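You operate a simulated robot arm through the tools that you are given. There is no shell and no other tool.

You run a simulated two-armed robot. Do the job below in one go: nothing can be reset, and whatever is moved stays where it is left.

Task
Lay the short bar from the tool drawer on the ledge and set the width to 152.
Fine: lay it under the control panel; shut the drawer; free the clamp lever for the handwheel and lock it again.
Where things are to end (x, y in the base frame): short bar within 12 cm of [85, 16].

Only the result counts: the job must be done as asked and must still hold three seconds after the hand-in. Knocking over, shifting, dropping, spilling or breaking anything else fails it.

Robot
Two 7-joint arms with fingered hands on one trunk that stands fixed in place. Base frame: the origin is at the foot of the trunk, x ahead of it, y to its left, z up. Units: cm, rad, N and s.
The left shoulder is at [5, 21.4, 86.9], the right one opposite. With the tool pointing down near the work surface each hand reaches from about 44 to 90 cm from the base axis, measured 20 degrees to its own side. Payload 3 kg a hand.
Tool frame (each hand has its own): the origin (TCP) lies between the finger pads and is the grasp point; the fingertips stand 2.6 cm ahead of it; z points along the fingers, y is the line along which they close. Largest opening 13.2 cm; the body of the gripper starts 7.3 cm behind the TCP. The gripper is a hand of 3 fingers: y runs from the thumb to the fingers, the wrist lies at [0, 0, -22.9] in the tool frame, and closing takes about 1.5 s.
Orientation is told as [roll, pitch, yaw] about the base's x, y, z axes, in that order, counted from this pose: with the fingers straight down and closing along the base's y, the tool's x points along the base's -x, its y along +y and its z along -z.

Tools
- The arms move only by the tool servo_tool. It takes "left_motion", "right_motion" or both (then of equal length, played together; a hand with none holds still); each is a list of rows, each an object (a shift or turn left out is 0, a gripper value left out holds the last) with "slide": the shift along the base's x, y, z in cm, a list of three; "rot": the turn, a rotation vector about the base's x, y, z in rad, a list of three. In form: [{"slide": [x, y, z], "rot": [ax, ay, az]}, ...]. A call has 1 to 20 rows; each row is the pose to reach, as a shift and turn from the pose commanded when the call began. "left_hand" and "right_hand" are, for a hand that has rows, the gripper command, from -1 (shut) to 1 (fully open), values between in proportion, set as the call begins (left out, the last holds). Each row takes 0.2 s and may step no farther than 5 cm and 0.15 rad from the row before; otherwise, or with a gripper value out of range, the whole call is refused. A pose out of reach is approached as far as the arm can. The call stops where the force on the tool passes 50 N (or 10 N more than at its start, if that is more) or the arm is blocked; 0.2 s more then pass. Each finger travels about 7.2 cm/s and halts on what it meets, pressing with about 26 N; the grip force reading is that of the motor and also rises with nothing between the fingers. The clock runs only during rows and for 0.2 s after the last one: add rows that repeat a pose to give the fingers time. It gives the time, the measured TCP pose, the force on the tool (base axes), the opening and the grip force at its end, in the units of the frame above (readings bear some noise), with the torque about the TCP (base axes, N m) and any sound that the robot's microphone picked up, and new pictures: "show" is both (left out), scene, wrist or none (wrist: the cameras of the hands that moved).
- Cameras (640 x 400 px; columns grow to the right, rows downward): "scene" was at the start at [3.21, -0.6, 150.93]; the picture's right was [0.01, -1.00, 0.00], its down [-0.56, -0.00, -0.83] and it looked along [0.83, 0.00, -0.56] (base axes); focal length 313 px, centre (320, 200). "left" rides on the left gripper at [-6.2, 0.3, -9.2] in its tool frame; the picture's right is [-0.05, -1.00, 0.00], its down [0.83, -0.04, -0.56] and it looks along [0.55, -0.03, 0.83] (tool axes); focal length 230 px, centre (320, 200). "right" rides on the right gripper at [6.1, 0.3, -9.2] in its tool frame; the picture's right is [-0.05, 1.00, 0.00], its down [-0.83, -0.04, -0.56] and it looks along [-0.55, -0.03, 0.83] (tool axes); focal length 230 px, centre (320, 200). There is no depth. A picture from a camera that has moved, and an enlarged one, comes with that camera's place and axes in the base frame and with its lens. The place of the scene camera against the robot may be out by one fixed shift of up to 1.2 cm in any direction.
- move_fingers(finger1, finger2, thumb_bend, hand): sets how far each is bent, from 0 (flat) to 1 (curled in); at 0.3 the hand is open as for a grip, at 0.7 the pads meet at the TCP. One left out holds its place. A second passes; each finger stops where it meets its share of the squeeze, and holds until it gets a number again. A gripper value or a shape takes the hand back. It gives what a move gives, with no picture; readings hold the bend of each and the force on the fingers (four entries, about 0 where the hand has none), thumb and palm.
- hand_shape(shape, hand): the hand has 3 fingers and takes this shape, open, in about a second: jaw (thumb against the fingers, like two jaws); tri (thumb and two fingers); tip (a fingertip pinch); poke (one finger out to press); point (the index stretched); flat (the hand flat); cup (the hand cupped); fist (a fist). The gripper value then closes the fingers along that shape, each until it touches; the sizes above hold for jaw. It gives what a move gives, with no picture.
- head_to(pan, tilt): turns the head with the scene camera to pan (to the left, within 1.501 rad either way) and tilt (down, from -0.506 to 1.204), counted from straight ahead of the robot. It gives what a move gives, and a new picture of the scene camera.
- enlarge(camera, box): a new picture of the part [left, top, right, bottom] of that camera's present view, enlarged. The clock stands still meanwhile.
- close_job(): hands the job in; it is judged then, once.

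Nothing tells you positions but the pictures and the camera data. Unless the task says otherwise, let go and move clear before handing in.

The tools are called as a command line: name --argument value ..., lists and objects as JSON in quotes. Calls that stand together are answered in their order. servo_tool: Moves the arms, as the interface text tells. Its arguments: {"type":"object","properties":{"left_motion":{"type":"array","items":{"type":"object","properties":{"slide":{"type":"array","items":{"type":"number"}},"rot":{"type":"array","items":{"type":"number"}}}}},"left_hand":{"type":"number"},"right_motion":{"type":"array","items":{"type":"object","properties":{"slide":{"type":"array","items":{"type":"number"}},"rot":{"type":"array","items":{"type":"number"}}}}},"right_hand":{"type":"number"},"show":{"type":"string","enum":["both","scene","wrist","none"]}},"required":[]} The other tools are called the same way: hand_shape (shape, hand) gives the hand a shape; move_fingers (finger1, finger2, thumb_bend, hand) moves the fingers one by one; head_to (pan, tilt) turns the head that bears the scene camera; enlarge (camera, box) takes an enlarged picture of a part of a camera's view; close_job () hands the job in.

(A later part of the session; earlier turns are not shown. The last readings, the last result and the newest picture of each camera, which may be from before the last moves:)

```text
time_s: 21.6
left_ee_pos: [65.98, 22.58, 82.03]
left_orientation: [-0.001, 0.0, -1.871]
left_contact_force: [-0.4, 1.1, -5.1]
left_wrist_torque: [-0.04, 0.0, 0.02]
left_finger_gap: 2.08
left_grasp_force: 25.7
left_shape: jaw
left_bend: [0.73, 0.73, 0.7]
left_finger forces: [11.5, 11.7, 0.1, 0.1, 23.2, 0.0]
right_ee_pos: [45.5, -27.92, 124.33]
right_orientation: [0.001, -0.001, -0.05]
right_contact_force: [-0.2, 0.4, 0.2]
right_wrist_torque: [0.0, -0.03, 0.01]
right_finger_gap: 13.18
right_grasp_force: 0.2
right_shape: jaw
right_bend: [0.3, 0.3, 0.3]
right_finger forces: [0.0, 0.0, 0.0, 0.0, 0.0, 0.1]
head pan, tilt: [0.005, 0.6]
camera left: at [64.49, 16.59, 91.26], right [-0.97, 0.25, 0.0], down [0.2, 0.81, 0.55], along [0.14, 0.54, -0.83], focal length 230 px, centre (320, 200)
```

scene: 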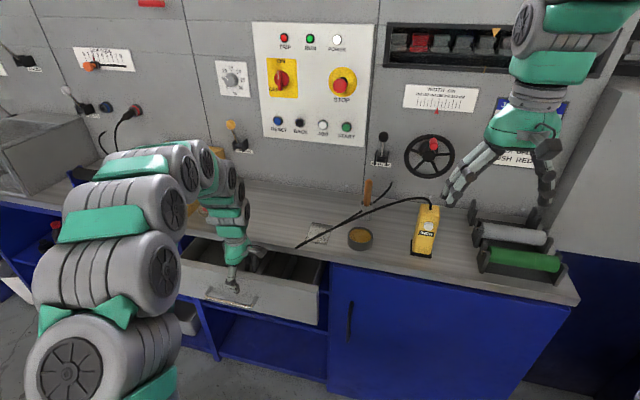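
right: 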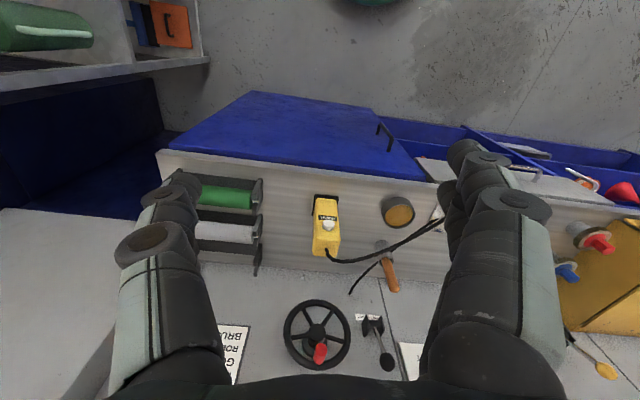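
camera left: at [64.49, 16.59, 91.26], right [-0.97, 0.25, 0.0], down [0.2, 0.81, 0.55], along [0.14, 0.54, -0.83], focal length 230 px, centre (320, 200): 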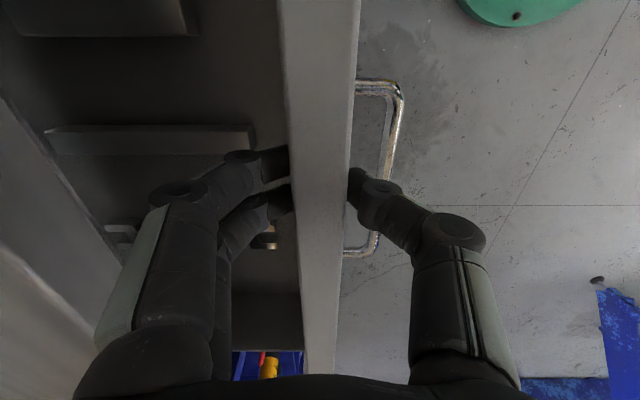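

The rim is gripped firmly (2.1 cm panel). Pulling about 12 cm more.

servo_tool --left_motion '[{"slide": [-1.2, 0.31, 0]}, {"slide": [-2.4, 0.62, 0]}, {"slide": [-3.6, 0.93, 0]}, {"slide": [-4.8, 1.24, 0]}, {"slide": [-6, 1.54, 0]}, {"slide": [-7.2, 1.85, 0]}, {"slide": [-8.4, 2.16, 0]}, {"slide": [-9.6, 2.47, 0]}, {"slide": [-10.8, 2.78, 0]}, {"slide": [-12, 3.09, 0]}, {"slide": [-12, 3.09, 0]}]'

enlarge --camera "scene" --box '[140, 190, 340, 330]'

```text
time_s: 24.0
left_ee_pos: [53.88, 25.59, 81.93]
left_orientation: [-0.001, 0.0, -1.872]
left_contact_force: [-1.2, 2.9, 5.1]
left_wrist_torque: [0.1, -0.05, 0.03]
left_finger_gap: 2.04
left_grasp_force: 26.2
left_shape: jaw
left_bend: [0.73, 0.73, 0.7]
left_finger forces: [12.6, 12.5, 0.1, 0.1, 26.6, 0.0]
right_ee_pos: [45.39, -27.85, 124.16]
right_orientation: [0.0, 0.0, -0.05]
right_contact_force: [0.9, -0.7, 0.9]
right_wrist_torque: [-0.01, 0.01, 0.01]
right_finger_gap: 13.18
right_grasp_force: 0.1
right_shape: jaw
right_bend: [0.3, 0.3, 0.3]
right_finger forces: [0.1, 0.0, 0.0, 0.0, 0.0, 0.1]
head pan, tilt: [0.005, 0.6]
camera left: at [52.36, 19.59, 91.22], right [-0.97, 0.25, 0.0], down [0.2, 0.81, 0.55], along [0.14, 0.54, -0.83], focal length 230 px, centre (320, 200)
```

scene: 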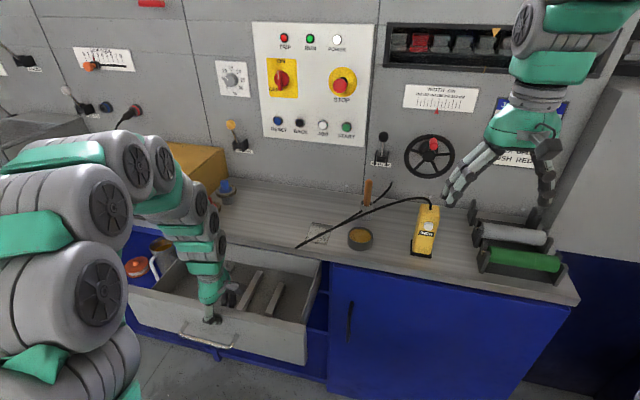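
left: 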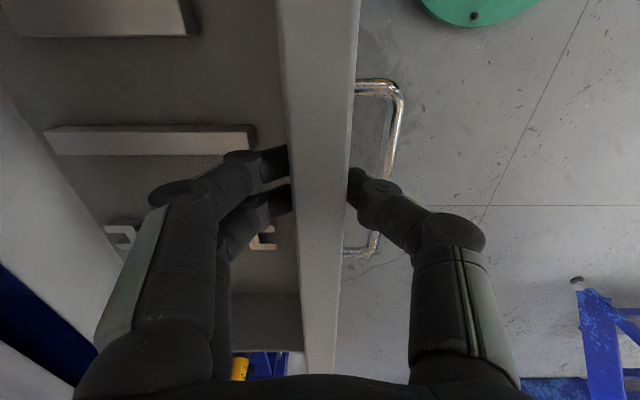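

```text
2.86 times, centred on (240, 260) of scene
camera zoom: at [3.2, -0.6, 150.93], right [0.01, -1.0, 0.0], down [-0.56, 0.0, -0.83], along [0.83, 0.0, -0.56], focal length 895 px, centre (549, 29)
```

zoom: 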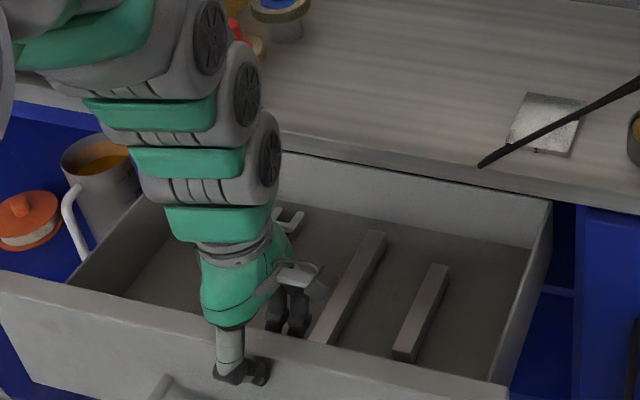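

The drawer is fully open: the short bar is the right-hand one (about 11 cm, around [67, 13]), with a longer bar and a wrench left of it. I'll release the rim, rise, and turn the hand to close across the bar.

servo_tool --left_motion '[{"slide": [0, 0, 0]}, {"slide": [0, 0, 0]}, {"slide": [0, 0, 0]}, {"slide": [0, 0, 0]}, {"slide": [0, 0, 3]}, {"slide": [0, 0, 7]}, {"slide": [0, 0, 11]}, {"slide": [0, 0, 15]}, {"slide": [0, 0, 19]}, {"slide": [0, 0, 22]}, {"slide": [0, 0, 22]}]' --left_hand 0

enlarge --camera "left" --box '[160, 0, 480, 200]'

enlarge --camera "scene" --box '[180, 240, 340, 350]'

```text
time_s: 26.4
left_ee_pos: [53.89, 25.7, 104.15]
left_orientation: [0.0, -0.002, -1.871]
left_contact_force: [-0.6, 0.1, 0.1]
left_wrist_torque: [0.01, 0.01, 0.04]
left_finger_gap: 6.55
left_grasp_force: 0.2
left_shape: jaw
left_bend: [0.73, 0.73, 0.7]
left_finger forces: [0.0, 0.0, 0.0, 0.0, 0.0, 0.1]
right_ee_pos: [45.51, -27.86, 124.1]
right_orientation: [0.001, -0.001, -0.051]
right_contact_force: [0.6, 1.0, 0.1]
right_wrist_torque: [0.04, -0.01, 0.02]
right_finger_gap: 13.17
right_grasp_force: 0.1
right_shape: jaw
right_bend: [0.3, 0.3, 0.3]
right_finger forces: [0.1, 0.1, 0.0, 0.1, 0.1, 0.0]
head pan, tilt: [0.005, 0.6]
camera left: at [52.35, 19.64, 113.3], right [-0.97, 0.25, 0.0], down [0.2, 0.81, 0.55], along [0.14, 0.54, -0.83], focal length 230 px, centre (320, 200)
```

scene: 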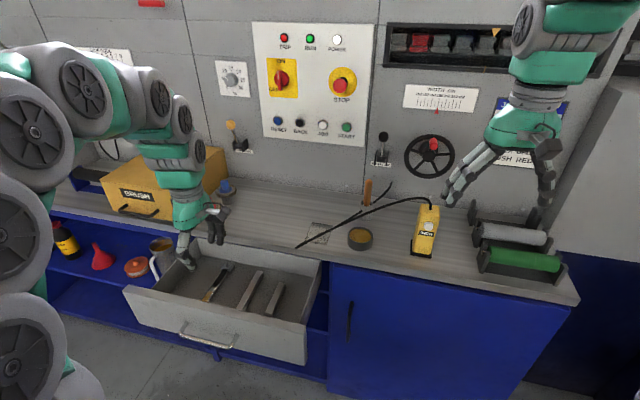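
left: 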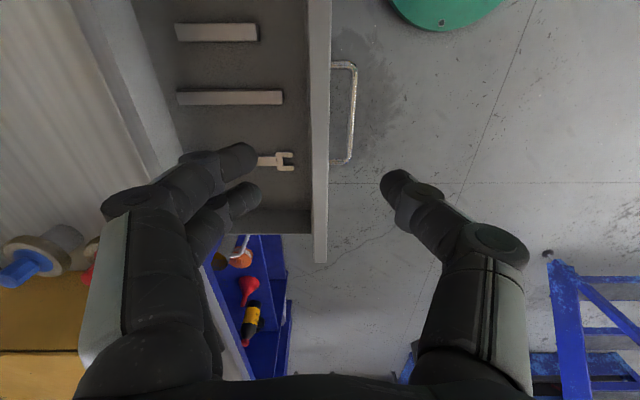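

```text
2.00 times, centred on (320, 100) of left
camera zoom: at [52.35, 19.64, 113.3], right [-0.97, 0.25, 0.0], down [0.2, 0.81, 0.55], along [0.14, 0.54, -0.83], focal length 460 px, centre (320, 400)
```

zoom: 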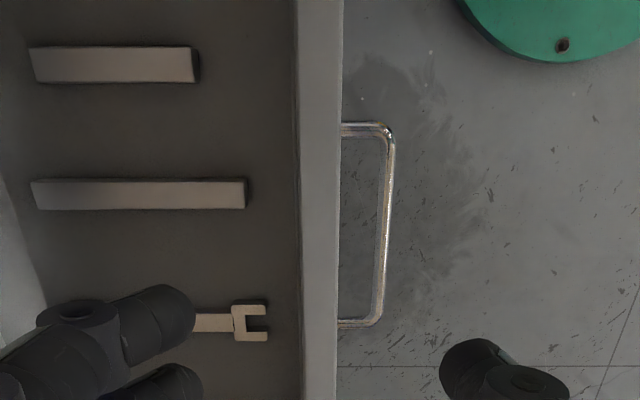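

```text
3.64 times, centred on (260, 295) of scene
camera zoom: at [3.21, -0.6, 150.93], right [0.01, -1.0, 0.0], down [-0.56, 0.0, -0.83], along [0.82, 0.0, -0.56], focal length 1139 px, centre (538, -146)
```

zoom: 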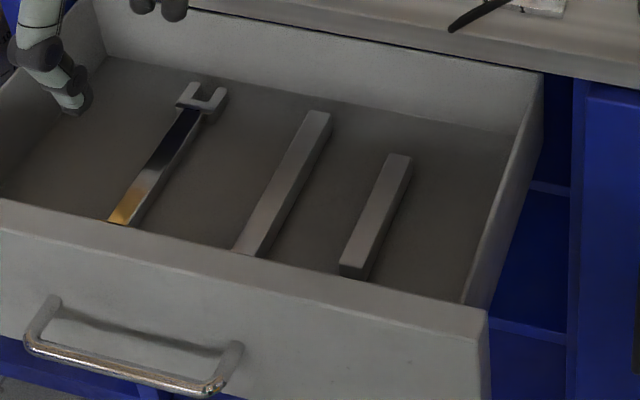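

The short bar's top centre triangulates to about [68, 13.6, 68], lying along the drawer depth. I'll turn the hand so it closes across the bar and hover above it.

servo_tool --left_motion '[{"slide": [1.1, -1, 0], "rot": [0, 0, 0.147]}, {"slide": [2.2, -2, 0], "rot": [0, 0, 0.294]}, {"slide": [3.3, -3, 0], "rot": [0, 0, 0.441]}, {"slide": [4.4, -4, 0], "rot": [0, 0, 0.588]}, {"slide": [5.5, -5, 0], "rot": [0, 0, 0.735]}, {"slide": [6.6, -6, 0], "rot": [0, 0, 0.882]}, {"slide": [7.7, -7, 0], "rot": [0, 0, 1.029]}, {"slide": [8.8, -8, 0], "rot": [0, 0, 1.176]}, {"slide": [9.9, -9, -1], "rot": [0, 0, 1.323]}, {"slide": [11, -10, -2], "rot": [0, 0, 1.47]}, {"slide": [12.1, -11.7, -3], "rot": [0, 0, 1.617]}, {"slide": [12.1, -11.7, -3], "rot": [0, 0, 1.617]}]' --show "scene"

servo_tool --left_motion '[{"slide": [-0.5, 0.1, -1], "rot": [-0.035, -0.136, 0]}, {"slide": [-1, 0.2, -2], "rot": [-0.07, -0.272, 0]}, {"slide": [-1.5, 0.4, -4], "rot": [-0.105, -0.408, 0]}, {"slide": [-2, 0.5, -6], "rot": [-0.112, -0.436, 0]}, {"slide": [-2, 0.5, -6], "rot": [-0.112, -0.436, 0]}]'

enlarge --camera "left" --box '[160, 50, 480, 250]'

```text
time_s: 29.0
left_ee_pos: [66.1, 14.0, 100.98]
left_orientation: [-0.001, -0.002, -0.251]
left_contact_force: [0.1, 0.5, -1.0]
left_wrist_torque: [0.0, 0.02, 0.01]
left_finger_gap: 6.56
left_grasp_force: 0.0
left_shape: jaw
left_bend: [0.73, 0.73, 0.7]
left_finger forces: [0.0, 0.0, 0.0, 0.0, 0.1, 0.0]
right_ee_pos: [45.47, -27.87, 124.16]
right_orientation: [0.0, 0.0, -0.05]
right_contact_force: [0.4, -0.1, -0.1]
right_wrist_torque: [0.0, -0.01, -0.03]
right_finger_gap: 13.19
right_grasp_force: 0.0
right_shape: jaw
right_bend: [0.3, 0.3, 0.3]
right_finger forces: [0.0, 0.0, 0.0, 0.0, 0.0, 0.0]
head pan, tilt: [0.005, 0.6]
```

scene: 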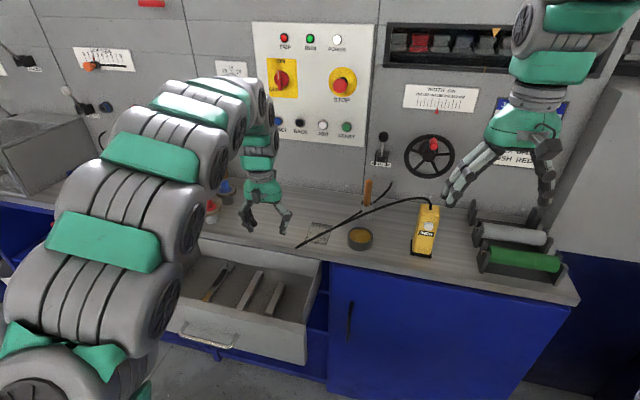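

```text
time_s: 30.2
left_ee_pos: [64.12, 14.44, 94.99]
left_orientation: [0.001, -0.452, -0.254]
left_contact_force: [0.7, 0.1, -0.7]
left_wrist_torque: [0.0, -0.01, 0.01]
left_finger_gap: 6.58
left_grasp_force: 0.1
left_shape: jaw
left_bend: [0.73, 0.73, 0.7]
left_finger forces: [0.1, 0.0, 0.0, 0.0, 0.0, 0.0]
right_ee_pos: [45.38, -27.99, 124.1]
right_orientation: [-0.001, -0.001, -0.052]
right_contact_force: [0.6, -0.8, 0.6]
right_wrist_torque: [-0.02, -0.04, -0.02]
right_finger_gap: 13.19
right_grasp_force: 0.1
right_shape: jaw
right_bend: [0.3, 0.3, 0.3]
right_finger forces: [0.0, 0.0, 0.1, 0.0, 0.1, 0.0]
head pan, tilt: [0.005, 0.6]
camera left: at [65.62, 14.23, 105.93], right [-0.2, -0.98, 0.02], down [-0.97, 0.21, 0.14], along [-0.14, 0.01, -0.99], focal length 230 px, centre (320, 200)
```

scene: 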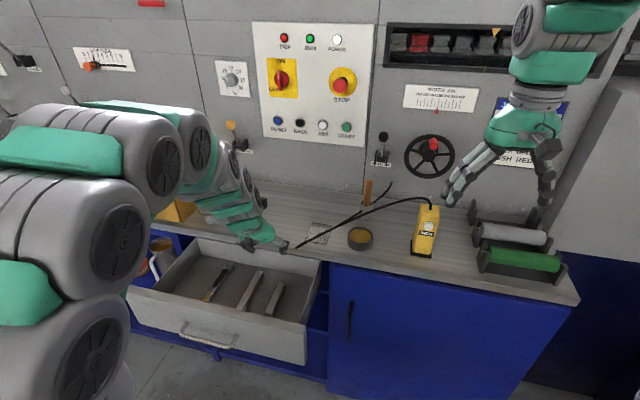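
left: 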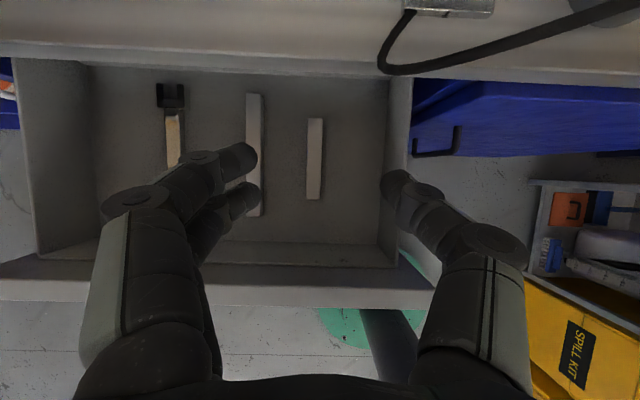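

```text
2.00 times, centred on (320, 150) of left
camera zoom: at [65.62, 14.23, 105.93], right [-0.2, -0.98, 0.02], down [-0.97, 0.21, 0.14], along [-0.14, 0.01, -0.99], focal length 460 px, centre (320, 300)
```

zoom: 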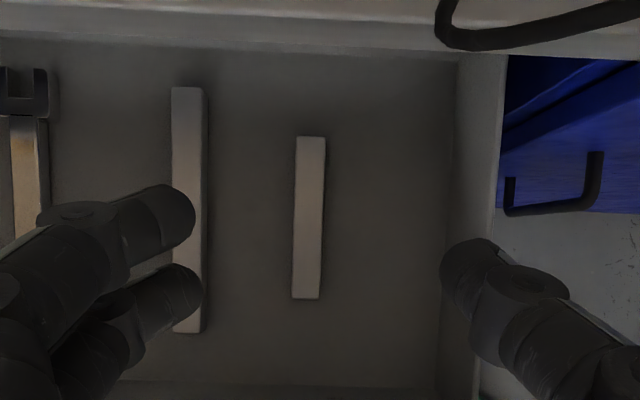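

The view from above is clear: bar centre at about [67.2, 13.9]. I'll descend partway and check clearances against the ledge and drawer front.

servo_tool --left_motion '[{"slide": [0.7, -0.1, -4], "rot": [0.006, 0.024, 0]}, {"slide": [1.4, -0.2, -8], "rot": [0.012, 0.048, 0]}, {"slide": [1.9, -0.3, -12], "rot": [0.018, 0.072, 0]}, {"slide": [2.2, -0.4, -15], "rot": [0.025, 0.097, 0]}, {"slide": [2.2, -0.4, -18], "rot": [0.025, 0.097, 0]}, {"slide": [2.2, -0.4, -18], "rot": [0.025, 0.097, 0]}]'

enlarge --camera "scene" --box '[140, 180, 340, 330]'

```text
time_s: 31.6
left_ee_pos: [66.52, 13.96, 77.12]
left_orientation: [0.002, -0.352, -0.252]
left_contact_force: [0.0, 0.1, 0.0]
left_wrist_torque: [0.01, 0.04, 0.01]
left_finger_gap: 6.56
left_grasp_force: 0.0
left_shape: jaw
left_bend: [0.73, 0.73, 0.7]
left_finger forces: [0.0, 0.0, 0.1, 0.0, 0.0, 0.1]
right_ee_pos: [45.49, -27.9, 124.21]
right_orientation: [0.001, 0.0, -0.049]
right_contact_force: [-0.5, -0.3, -0.6]
right_wrist_torque: [0.01, -0.01, -0.02]
right_finger_gap: 13.22
right_grasp_force: 0.1
right_shape: jaw
right_bend: [0.3, 0.3, 0.3]
right_finger forces: [0.0, 0.0, 0.1, 0.1, 0.1, 0.0]
head pan, tilt: [0.005, 0.6]
camera left: at [69.11, 13.51, 87.76], right [-0.2, -0.98, 0.02], down [-0.95, 0.2, 0.23], along [-0.23, 0.03, -0.97], focal length 230 px, centre (320, 200)
```

scene: 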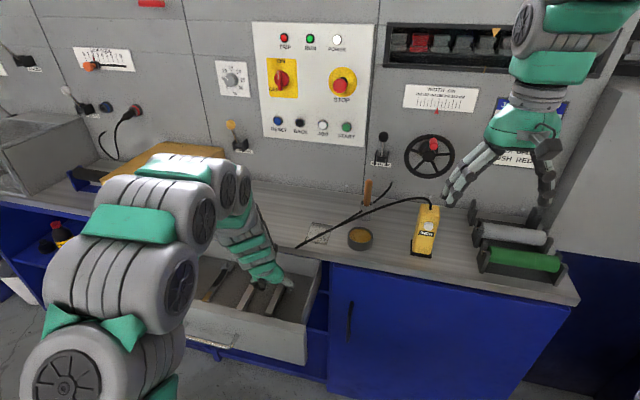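
left: 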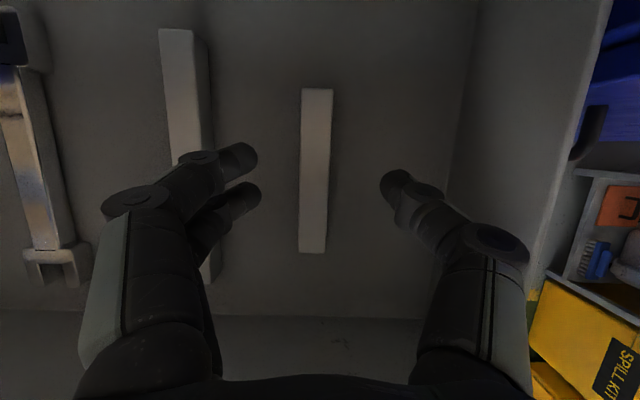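

```text
2.67 times, centred on (240, 255) of scene
camera zoom: at [3.21, -0.6, 150.93], right [0.01, -1.0, 0.0], down [-0.56, 0.0, -0.83], along [0.83, 0.0, -0.56], focal length 835 px, centre (533, 53)
```

zoom: 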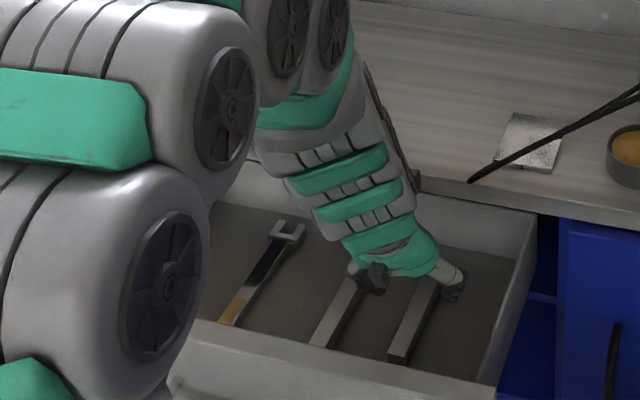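

Everything is clear and the bar is centred between the jaws. I'll narrow the opening, lower to the drawer floor, then close.

servo_tool --left_motion '[{"slide": [0, 0, -1.5]}, {"slide": [0, 0, -3]}, {"slide": [0, 0, -4.5]}, {"slide": [0, 0, -5.7]}, {"slide": [0, 0, -6.6]}, {"slide": [0, 0, -7.4]}, {"slide": [0, 0, -7.4]}]' --left_hand -0.33

```text
time_s: 32.7
left_ee_pos: [67.08, 14.06, 71.9]
left_orientation: [0.004, -0.367, -0.254]
left_contact_force: [0.8, 0.7, 21.8]
left_wrist_torque: [0.63, -0.04, 0.0]
left_finger_gap: 4.14
left_grasp_force: 0.2
left_shape: jaw
left_bend: [0.72, 0.77, 0.7]
left_finger forces: [0.7, 21.5, 0.1, 0.0, 0.0, 0.1]
right_ee_pos: [45.52, -27.89, 124.18]
right_orientation: [0.001, 0.0, -0.051]
right_contact_force: [0.1, -0.3, 0.2]
right_wrist_torque: [-0.01, 0.03, 0.02]
right_finger_gap: 13.22
right_grasp_force: 0.1
right_shape: jaw
right_bend: [0.3, 0.3, 0.3]
right_finger forces: [0.1, 0.1, 0.0, 0.0, 0.0, 0.0]
head pan, tilt: [0.005, 0.6]
stopped in row 5 (left hand): the force on the tool passed its limit at 59 N (the readings are from after the stop); the commanded pose is now the measured one
camera left: at [69.49, 13.64, 82.7], right [-0.2, -0.98, 0.01], down [-0.95, 0.2, 0.22], along [-0.22, 0.03, -0.98], focal length 230 px, centre (320, 200)
```

scene: 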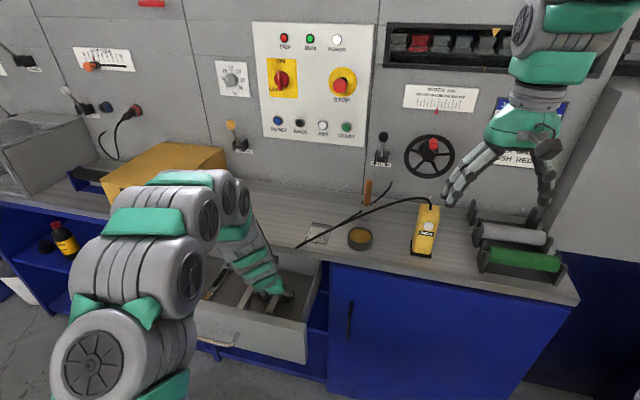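
left: 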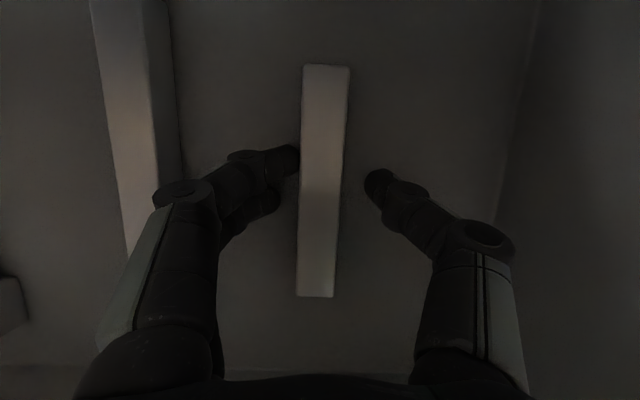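

The call stopped on contact: one finger carries 21 N. I'll look closely before closing.

enlarge --camera "left" --box '[220, 100, 420, 240]'

enlarge --camera "scene" --box '[220, 240, 330, 330]'

```text
2.86 times, centred on (320, 170) of left
camera zoom: at [69.49, 13.64, 82.7], right [-0.2, -0.98, 0.01], down [-0.95, 0.2, 0.22], along [-0.22, 0.03, -0.98], focal length 657 px, centre (320, 286)
```

zoom: 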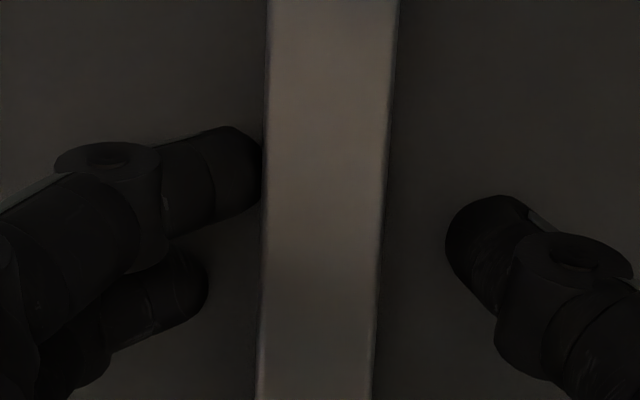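

```text
4.44 times, centred on (275, 285) of scene
camera zoom: at [3.18, -0.6, 150.93], right [0.01, -1.0, 0.0], down [-0.56, 0.0, -0.83], along [0.83, 0.0, -0.56], focal length 1392 px, centre (520, -178)
```

zoom: 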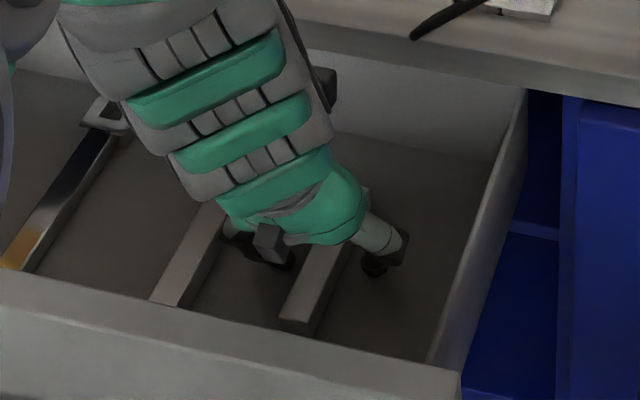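

The fingers flank the bar, with one touching the drawer floor. I'll lift a few millimetres and close.

servo_tool --left_motion '[{"slide": [0, 0, 0.3]}, {"slide": [0, 0, 0.3]}, {"slide": [0, 0, 0.3]}, {"slide": [0, 0, 0.3]}, {"slide": [0, 0, 0.3]}, {"slide": [0, 0, 0.3]}]' --left_hand -1 --show "wrist"

```text
time_s: 34.1
left_ee_pos: [66.92, 14.0, 71.99]
left_orientation: [0.006, -0.361, -0.251]
left_contact_force: [-0.8, -1.1, 1.4]
left_wrist_torque: [-0.03, -0.04, -0.02]
left_finger_gap: 2.03
left_grasp_force: 25.5
left_shape: jaw
left_bend: [0.6, 0.76, 0.7]
left_finger forces: [18.7, 4.0, 0.1, 0.1, 23.8, 0.0]
right_ee_pos: [45.43, -27.87, 124.2]
right_orientation: [0.001, 0.001, -0.05]
right_contact_force: [-0.1, 0.6, -0.5]
right_wrist_torque: [-0.01, -0.01, 0.02]
right_finger_gap: 13.18
right_grasp_force: 0.2
right_shape: jaw
right_bend: [0.3, 0.3, 0.3]
right_finger forces: [0.1, 0.0, 0.0, 0.0, 0.1, 0.0]
head pan, tilt: [0.005, 0.6]
camera left: at [69.35, 13.65, 82.76], right [-0.2, -0.98, 0.01], down [-0.95, 0.2, 0.22], along [-0.22, 0.03, -0.97], focal length 230 px, centre (320, 200)
```

left: 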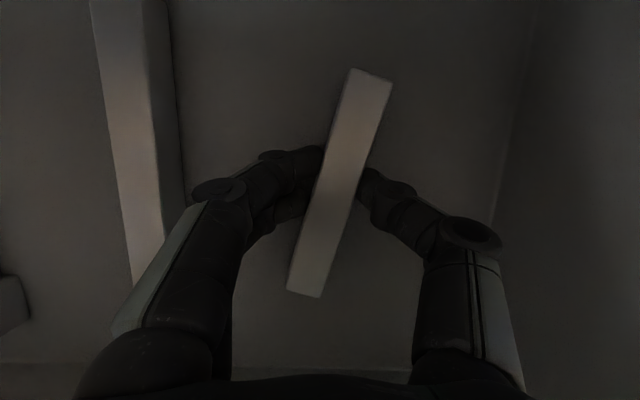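

The bar is gripped but skewed about 17° because one finger led. I'll test with a small lift.

servo_tool --left_motion '[{"slide": [0, 0, 0.5]}, {"slide": [0, 0, 1]}, {"slide": [0, 0, 1.5]}, {"slide": [0, 0, 2]}, {"slide": [0, 0, 2]}]' --show "wrist"

```text
time_s: 35.3
left_ee_pos: [66.93, 14.18, 73.87]
left_orientation: [0.004, -0.363, -0.254]
left_contact_force: [0.2, 0.1, -1.3]
left_wrist_torque: [0.02, 0.0, 0.01]
left_finger_gap: 1.92
left_grasp_force: 25.8
left_shape: jaw
left_bend: [0.59, 0.76, 0.7]
left_finger forces: [18.0, 4.8, 0.0, 0.0, 22.8, 0.1]
right_ee_pos: [45.59, -27.93, 124.27]
right_orientation: [0.001, 0.001, -0.051]
right_contact_force: [0.5, -0.2, 0.0]
right_wrist_torque: [-0.01, -0.02, 0.01]
right_finger_gap: 13.18
right_grasp_force: 0.0
right_shape: jaw
right_bend: [0.3, 0.3, 0.3]
right_finger forces: [0.1, 0.1, 0.1, 0.1, 0.1, 0.1]
head pan, tilt: [0.005, 0.6]
camera left: at [69.4, 13.74, 84.72], right [-0.2, -0.98, 0.01], down [-0.95, 0.2, 0.22], along [-0.22, 0.03, -0.97], focal length 230 px, centre (320, 200)
```

left: 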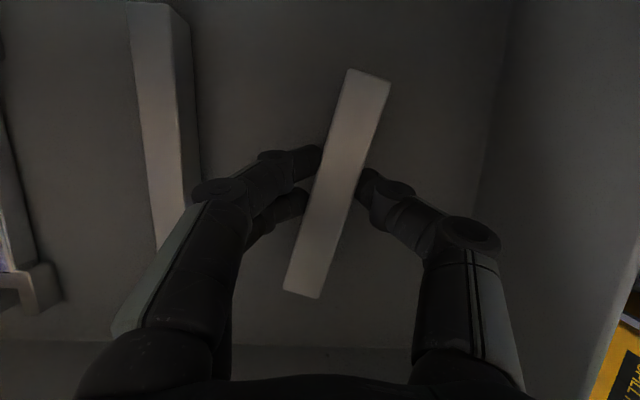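

The bar lifts securely. I'll move it back from the ledge edge while lifting, then up clear of the drawer.

servo_tool --left_motion '[{"slide": [-1, 0.25, 0.7]}, {"slide": [-2, 0.5, 1.4]}, {"slide": [-3, 0.77, 2.1]}, {"slide": [-4, 1, 3]}, {"slide": [-4, 1, 5]}, {"slide": [-4, 1, 7.5]}, {"slide": [-4, 1, 10]}, {"slide": [-4, 1, 13]}, {"slide": [-4, 1, 16]}, {"slide": [-4, 1, 19]}, {"slide": [-4, 1, 22]}, {"slide": [-4, 1, 25]}, {"slide": [-4, 1, 27]}, {"slide": [-4, 1, 27]}]'

```text
time_s: 38.3
left_ee_pos: [63.06, 15.07, 100.96]
left_orientation: [0.004, -0.362, -0.252]
left_contact_force: [0.5, 0.3, -0.6]
left_wrist_torque: [0.02, 0.0, -0.01]
left_finger_gap: 1.89
left_grasp_force: 25.9
left_shape: jaw
left_bend: [0.58, 0.76, 0.7]
left_finger forces: [17.8, 5.0, 0.0, 0.1, 22.6, 0.0]
right_ee_pos: [45.46, -27.87, 124.2]
right_orientation: [-0.001, 0.0, -0.051]
right_contact_force: [-0.2, 0.3, -0.4]
right_wrist_torque: [-0.04, 0.05, 0.01]
right_finger_gap: 13.2
right_grasp_force: 0.1
right_shape: jaw
right_bend: [0.3, 0.3, 0.3]
right_finger forces: [0.1, 0.0, 0.1, 0.0, 0.0, 0.0]
head pan, tilt: [0.005, 0.6]
camera left: at [65.4, 14.58, 111.89], right [-0.2, -0.98, 0.01], down [-0.95, 0.2, 0.22], along [-0.22, 0.03, -0.97], focal length 230 px, centre (320, 200)
```

scene: 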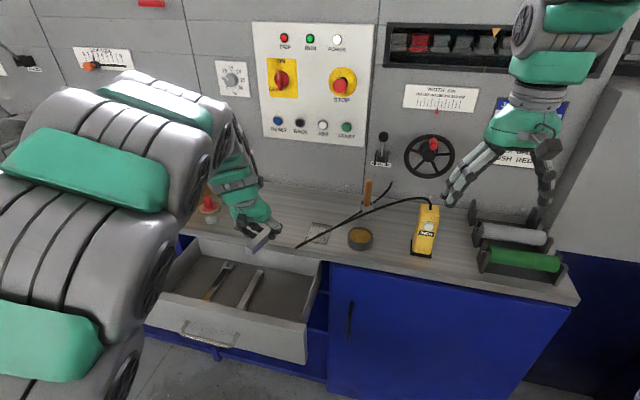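
left: 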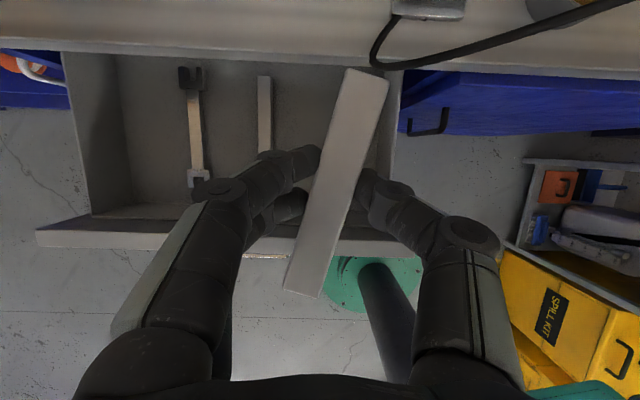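

Bar is clear of the drawer. I'll carry it over the ledge to about [83, 16.5], staying high above the items there.

servo_tool --left_motion '[{"slide": [1.5, 2, 1]}, {"slide": [3.5, 3, 2]}, {"slide": [6, 3, 2]}, {"slide": [8.5, 2.5, 2]}, {"slide": [11, 2.3, 2]}, {"slide": [13.5, 2, 2]}, {"slide": [16, 1.7, 1]}, {"slide": [18.5, 1.5, -1]}, {"slide": [20, 1.5, -3]}, {"slide": [20, 1.5, -5]}, {"slide": [20, 1.5, -6]}, {"slide": [20, 1.5, -6]}]'

enlarge --camera "scene" --box '[190, 150, 350, 270]'

```text
time_s: 40.9
left_ee_pos: [82.98, 16.54, 94.81]
left_orientation: [0.004, -0.363, -0.253]
left_contact_force: [-0.3, -0.6, -1.9]
left_wrist_torque: [0.02, -0.03, 0.01]
left_finger_gap: 1.87
left_grasp_force: 25.8
left_shape: jaw
left_bend: [0.58, 0.76, 0.7]
left_finger forces: [17.6, 5.0, 0.1, 0.0, 22.6, 0.0]
right_ee_pos: [45.42, -27.77, 124.19]
right_orientation: [0.001, 0.001, -0.05]
right_contact_force: [-0.2, -0.2, -0.5]
right_wrist_torque: [-0.02, 0.01, -0.03]
right_finger_gap: 13.17
right_grasp_force: 0.0
right_shape: jaw
right_bend: [0.3, 0.3, 0.3]
right_finger forces: [0.0, 0.0, 0.1, 0.1, 0.1, 0.0]
head pan, tilt: [0.005, 0.6]
camera left: at [85.42, 16.18, 105.73], right [-0.2, -0.98, 0.01], down [-0.95, 0.2, 0.22], along [-0.22, 0.03, -0.97], focal length 230 px, centre (320, 200)
```

scene: 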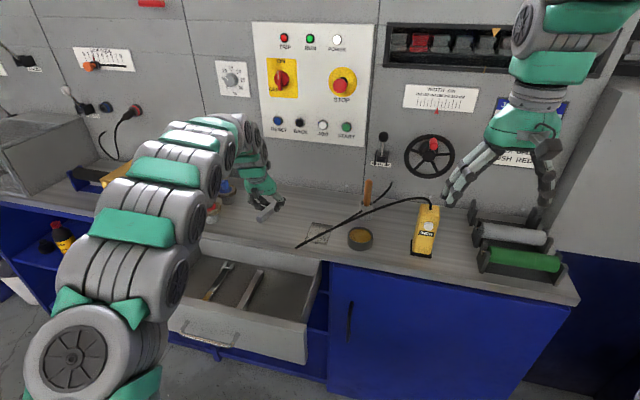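
left: 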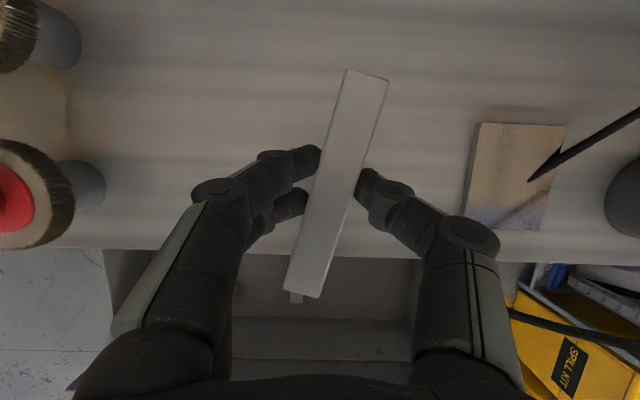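

```text
3.33 times, centred on (270, 210) of scene
camera zoom: at [3.21, -0.6, 150.93], right [0.01, -1.0, 0.0], down [-0.56, 0.0, -0.83], along [0.82, 0.0, -0.56], focal length 1044 px, centre (487, 167)
```

zoom: 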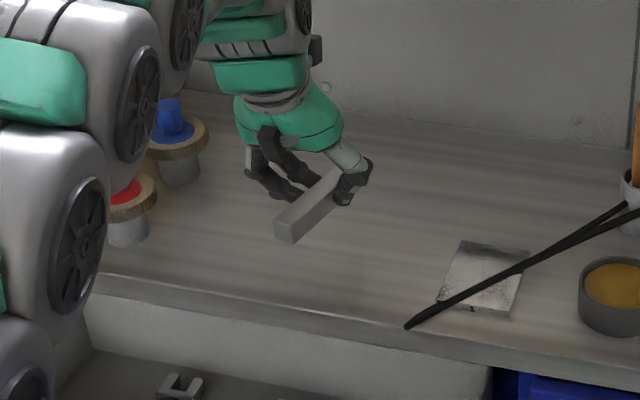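

The bar's near end would overhang the front edge slightly, so I'll move 3.4 cm deeper, then lower gently until it touches.

servo_tool --left_motion '[{"slide": [1.7, -0.4, 0]}, {"slide": [3.3, -0.85, 0]}, {"slide": [3.3, -0.85, -1]}, {"slide": [3.3, -0.85, -2]}, {"slide": [3.3, -0.85, -2.5]}, {"slide": [3.3, -0.85, -3]}, {"slide": [3.3, -0.85, -3]}]'

enlarge --camera "scene" --box '[190, 150, 350, 270]'

```text
time_s: 42.5
left_ee_pos: [86.16, 15.63, 91.88]
left_orientation: [0.004, -0.362, -0.254]
left_contact_force: [-0.3, 0.9, -1.0]
left_wrist_torque: [0.02, -0.01, -0.02]
left_finger_gap: 1.87
left_grasp_force: 25.9
left_shape: jaw
left_bend: [0.58, 0.76, 0.7]
left_finger forces: [17.6, 5.0, 0.0, 0.1, 22.6, 0.0]
right_ee_pos: [45.5, -27.93, 124.25]
right_orientation: [0.0, -0.001, -0.05]
right_contact_force: [0.6, 0.3, -0.2]
right_wrist_torque: [0.0, -0.02, 0.06]
right_finger_gap: 13.2
right_grasp_force: 0.0
right_shape: jaw
right_bend: [0.3, 0.3, 0.3]
right_finger forces: [0.0, 0.1, 0.1, 0.0, 0.0, 0.1]
head pan, tilt: [0.005, 0.6]
camera left: at [88.69, 15.29, 102.68], right [-0.2, -0.98, 0.01], down [-0.95, 0.2, 0.22], along [-0.22, 0.03, -0.97], focal length 230 px, centre (320, 200)
```

scene: 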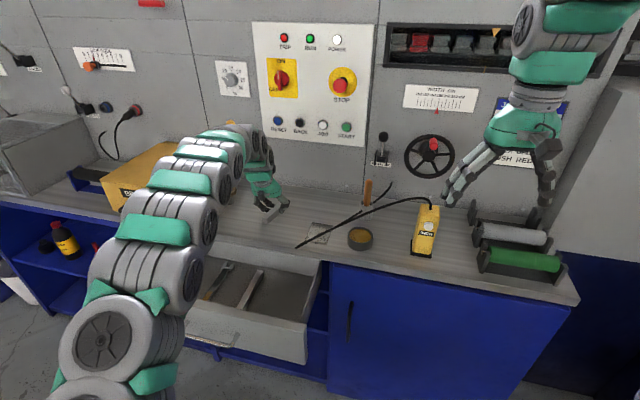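
left: 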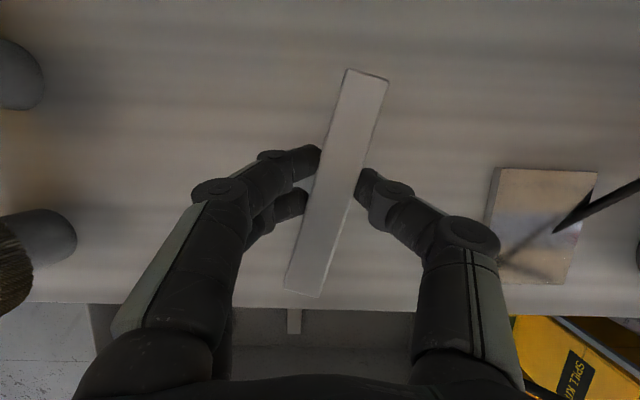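

```text
3.33 times, centred on (270, 210) of scene
camera zoom: at [3.21, -0.6, 150.93], right [0.01, -1.0, 0.0], down [-0.56, 0.0, -0.83], along [0.82, 0.0, -0.57], focal length 1044 px, centre (487, 167)
```

zoom: 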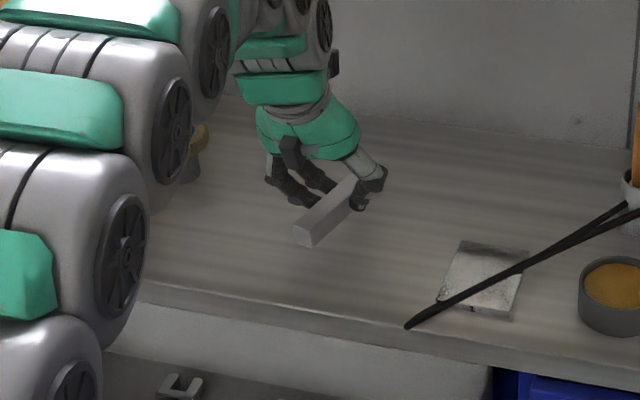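

Still no contact. Lowering in small steps.

servo_tool --left_motion '[{"slide": [0, 0, -0.3]}, {"slide": [0, 0, -0.6]}, {"slide": [0, 0, -0.9]}, {"slide": [0, 0, -1.2]}, {"slide": [0, 0, -1.2]}]'

enlarge --camera "scene" --box '[220, 170, 320, 240]'

```text
time_s: 43.7
left_ee_pos: [86.22, 15.9, 90.8]
left_orientation: [0.006, -0.364, -0.254]
left_contact_force: [-0.9, 0.9, -1.5]
left_wrist_torque: [0.01, 0.01, -0.01]
left_finger_gap: 1.89
left_grasp_force: 26.1
left_shape: jaw
left_bend: [0.58, 0.76, 0.7]
left_finger forces: [17.7, 5.0, 0.1, 0.0, 22.6, 0.0]
right_ee_pos: [45.48, -27.88, 124.17]
right_orientation: [0.0, 0.001, -0.051]
right_contact_force: [0.6, -0.3, -0.2]
right_wrist_torque: [-0.01, -0.01, -0.03]
right_finger_gap: 13.18
right_grasp_force: 0.0
right_shape: jaw
right_bend: [0.3, 0.3, 0.3]
right_finger forces: [0.0, 0.0, 0.0, 0.0, 0.0, 0.0]
head pan, tilt: [0.005, 0.6]
camera left: at [88.67, 15.27, 101.56], right [-0.2, -0.98, 0.01], down [-0.95, 0.2, 0.22], along [-0.22, 0.03, -0.97], focal length 230 px, centre (320, 200)
```

scene: 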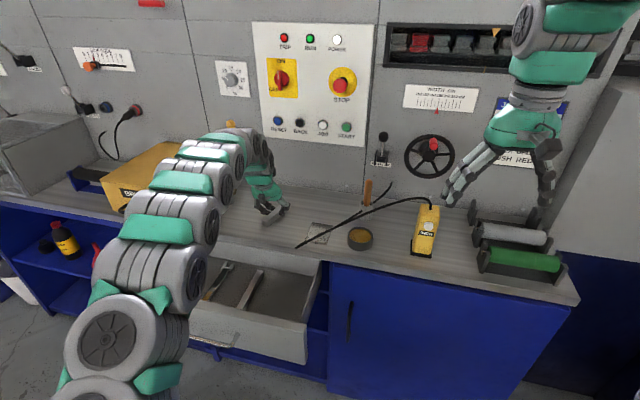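
left: 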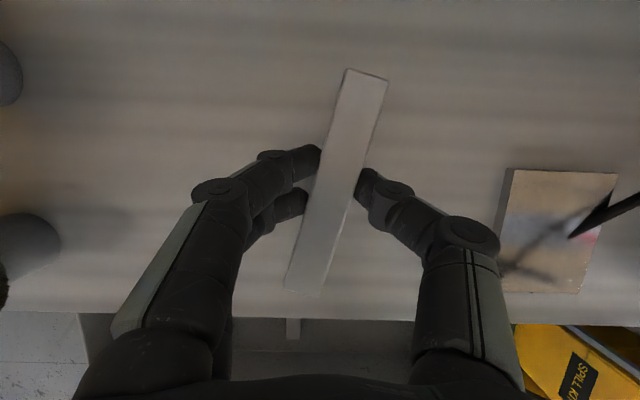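

```text
5.71 times, centred on (270, 205) of scene
camera zoom: at [3.21, -0.6, 150.93], right [0.01, -1.0, 0.0], down [-0.56, 0.0, -0.83], along [0.82, 0.0, -0.57], focal length 1789 px, centre (606, 171)
```

zoom: 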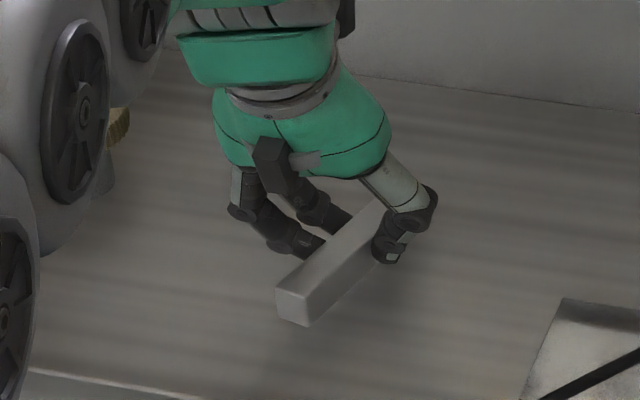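

servo_tool --left_motion '[{"slide": [0, 0, -0.3]}, {"slide": [0, 0, -0.6]}, {"slide": [0, 0, -0.9]}, {"slide": [0, 0, -1.1]}, {"slide": [0, 0, -1.1]}]' --show "none"

enlarge --camera "scene" --box '[220, 170, 320, 240]'

```text
time_s: 44.9
left_ee_pos: [86.33, 15.59, 89.89]
left_orientation: [0.006, -0.363, -0.254]
left_contact_force: [-0.4, 0.7, -1.4]
left_wrist_torque: [0.04, -0.01, 0.01]
left_finger_gap: 1.88
left_grasp_force: 25.8
left_shape: jaw
left_bend: [0.58, 0.76, 0.7]
left_finger forces: [17.7, 5.0, 0.0, 0.0, 22.5, 0.1]
right_ee_pos: [45.33, -27.96, 124.13]
right_orientation: [0.0, -0.001, -0.049]
right_contact_force: [-0.6, -0.6, -0.6]
right_wrist_torque: [0.01, -0.03, -0.01]
right_finger_gap: 13.21
right_grasp_force: 0.0
right_shape: jaw
right_bend: [0.3, 0.3, 0.3]
right_finger forces: [0.0, 0.0, 0.0, 0.0, 0.0, 0.0]
head pan, tilt: [0.005, 0.6]
```

```text
5.71 times, centred on (270, 205) of scene
camera zoom: at [3.21, -0.6, 150.93], right [0.01, -1.0, 0.0], down [-0.56, 0.0, -0.83], along [0.82, 0.0, -0.57], focal length 1789 px, centre (606, 171)
```

zoom: 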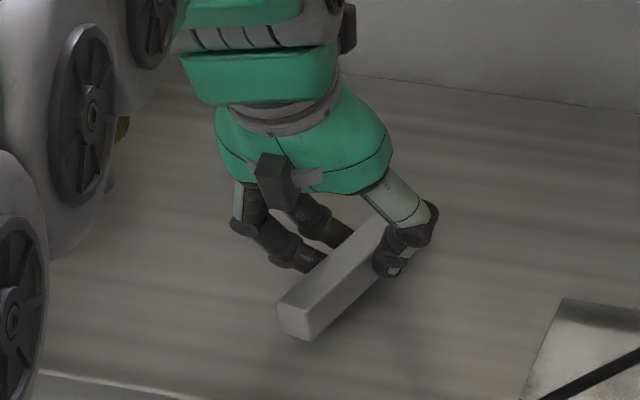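

servo_tool --left_motion '[{"slide": [0, 0, -0.25]}, {"slide": [0, 0, -0.5]}, {"slide": [0, 0, -0.75]}, {"slide": [0, 0, -1.0]}, {"slide": [0, 0, -1.0]}]' --show "none"

enlarge --camera "scene" --box '[220, 170, 320, 240]'

```text
time_s: 46.1
left_ee_pos: [86.34, 15.65, 88.81]
left_orientation: [0.006, -0.366, -0.252]
left_contact_force: [-0.3, 0.2, 14.5]
left_wrist_torque: [-0.04, -0.17, 0.0]
left_finger_gap: 1.88
left_grasp_force: 25.9
left_shape: jaw
left_bend: [0.59, 0.76, 0.71]
left_finger forces: [19.8, 5.9, 0.0, 0.0, 25.6, 0.0]
right_ee_pos: [45.42, -27.93, 124.17]
right_orientation: [-0.001, -0.001, -0.049]
right_contact_force: [0.7, 0.5, -0.5]
right_wrist_torque: [0.01, 0.01, -0.03]
right_finger_gap: 13.2
right_grasp_force: 0.1
right_shape: jaw
right_bend: [0.3, 0.3, 0.3]
right_finger forces: [0.1, 0.0, 0.0, 0.0, 0.0, 0.0]
head pan, tilt: [0.005, 0.6]
```

```text
5.71 times, centred on (270, 205) of scene
camera zoom: at [3.18, -0.6, 150.93], right [0.01, -1.0, 0.0], down [-0.56, 0.0, -0.83], along [0.83, 0.0, -0.56], focal length 1789 px, centre (606, 171)
```

zoom: 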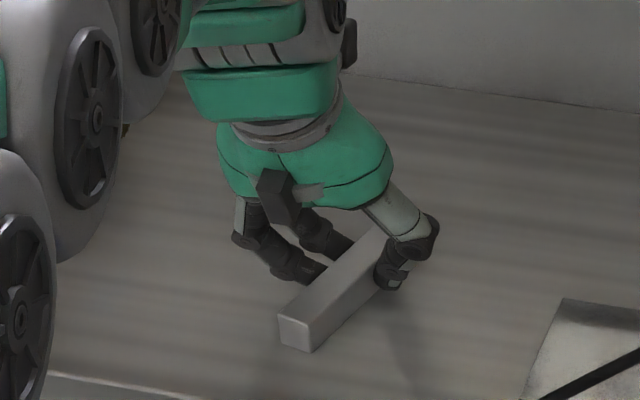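

The bar now rests on the ledge (14 N upward). Releasing and rising.

servo_tool --left_motion '[{"slide": [0, 0, 0]}, {"slide": [0, 0, 0]}, {"slide": [0, 0, 0]}, {"slide": [0, 0, 0.5]}, {"slide": [-0.3, 0, 2]}, {"slide": [-0.6, 0, 5]}, {"slide": [-1, 0, 8]}, {"slide": [-1.5, 0, 12]}, {"slide": [-1.5, 0, 16]}, {"slide": [-1.5, 0, 16]}]' --left_hand -0.2

enlarge --camera "left" --box '[160, 50, 480, 250]'

```text
time_s: 48.3
left_ee_pos: [84.71, 15.69, 104.66]
left_orientation: [0.005, -0.363, -0.254]
left_contact_force: [-0.2, 0.6, -0.2]
left_wrist_torque: [0.01, 0.0, 0.01]
left_finger_gap: 5.23
left_grasp_force: 0.0
left_shape: jaw
left_bend: [0.73, 0.73, 0.7]
left_finger forces: [0.1, 0.1, 0.0, 0.1, 0.1, 0.0]
right_ee_pos: [45.38, -27.92, 124.12]
right_orientation: [0.0, -0.001, -0.051]
right_contact_force: [-0.4, -0.2, -0.2]
right_wrist_torque: [0.0, -0.03, -0.02]
right_finger_gap: 13.16
right_grasp_force: 0.0
right_shape: jaw
right_bend: [0.3, 0.3, 0.3]
right_finger forces: [0.0, 0.0, 0.1, 0.1, 0.1, 0.1]
head pan, tilt: [0.005, 0.6]
camera left: at [87.18, 15.24, 115.5], right [-0.2, -0.98, 0.01], down [-0.95, 0.2, 0.22], along [-0.22, 0.03, -0.97], focal length 230 px, centre (320, 200)
```

scene: 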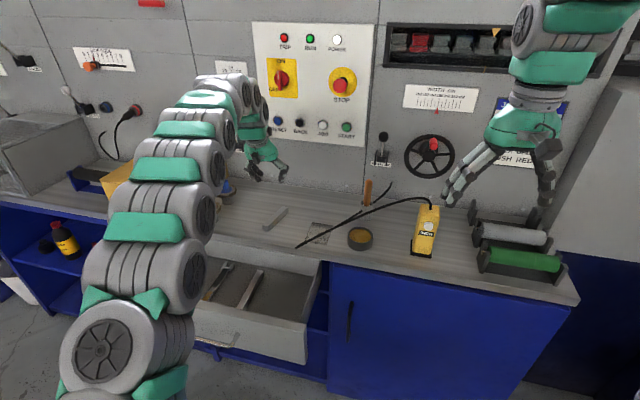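
left: 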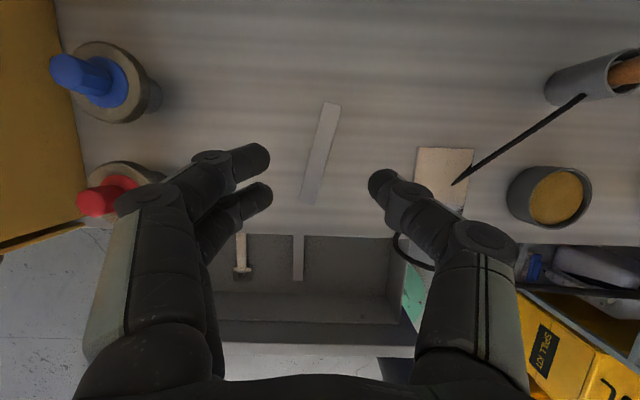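

```text
2.00 times, centred on (320, 150) of left
camera zoom: at [87.18, 15.24, 115.5], right [-0.2, -0.98, 0.01], down [-0.95, 0.2, 0.22], along [-0.22, 0.03, -0.97], focal length 460 px, centre (320, 300)
```

zoom: 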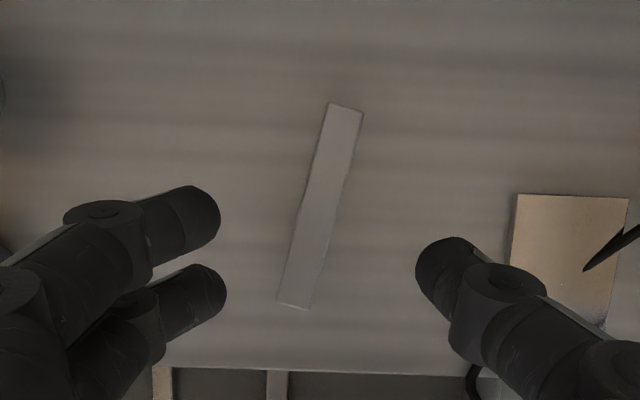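

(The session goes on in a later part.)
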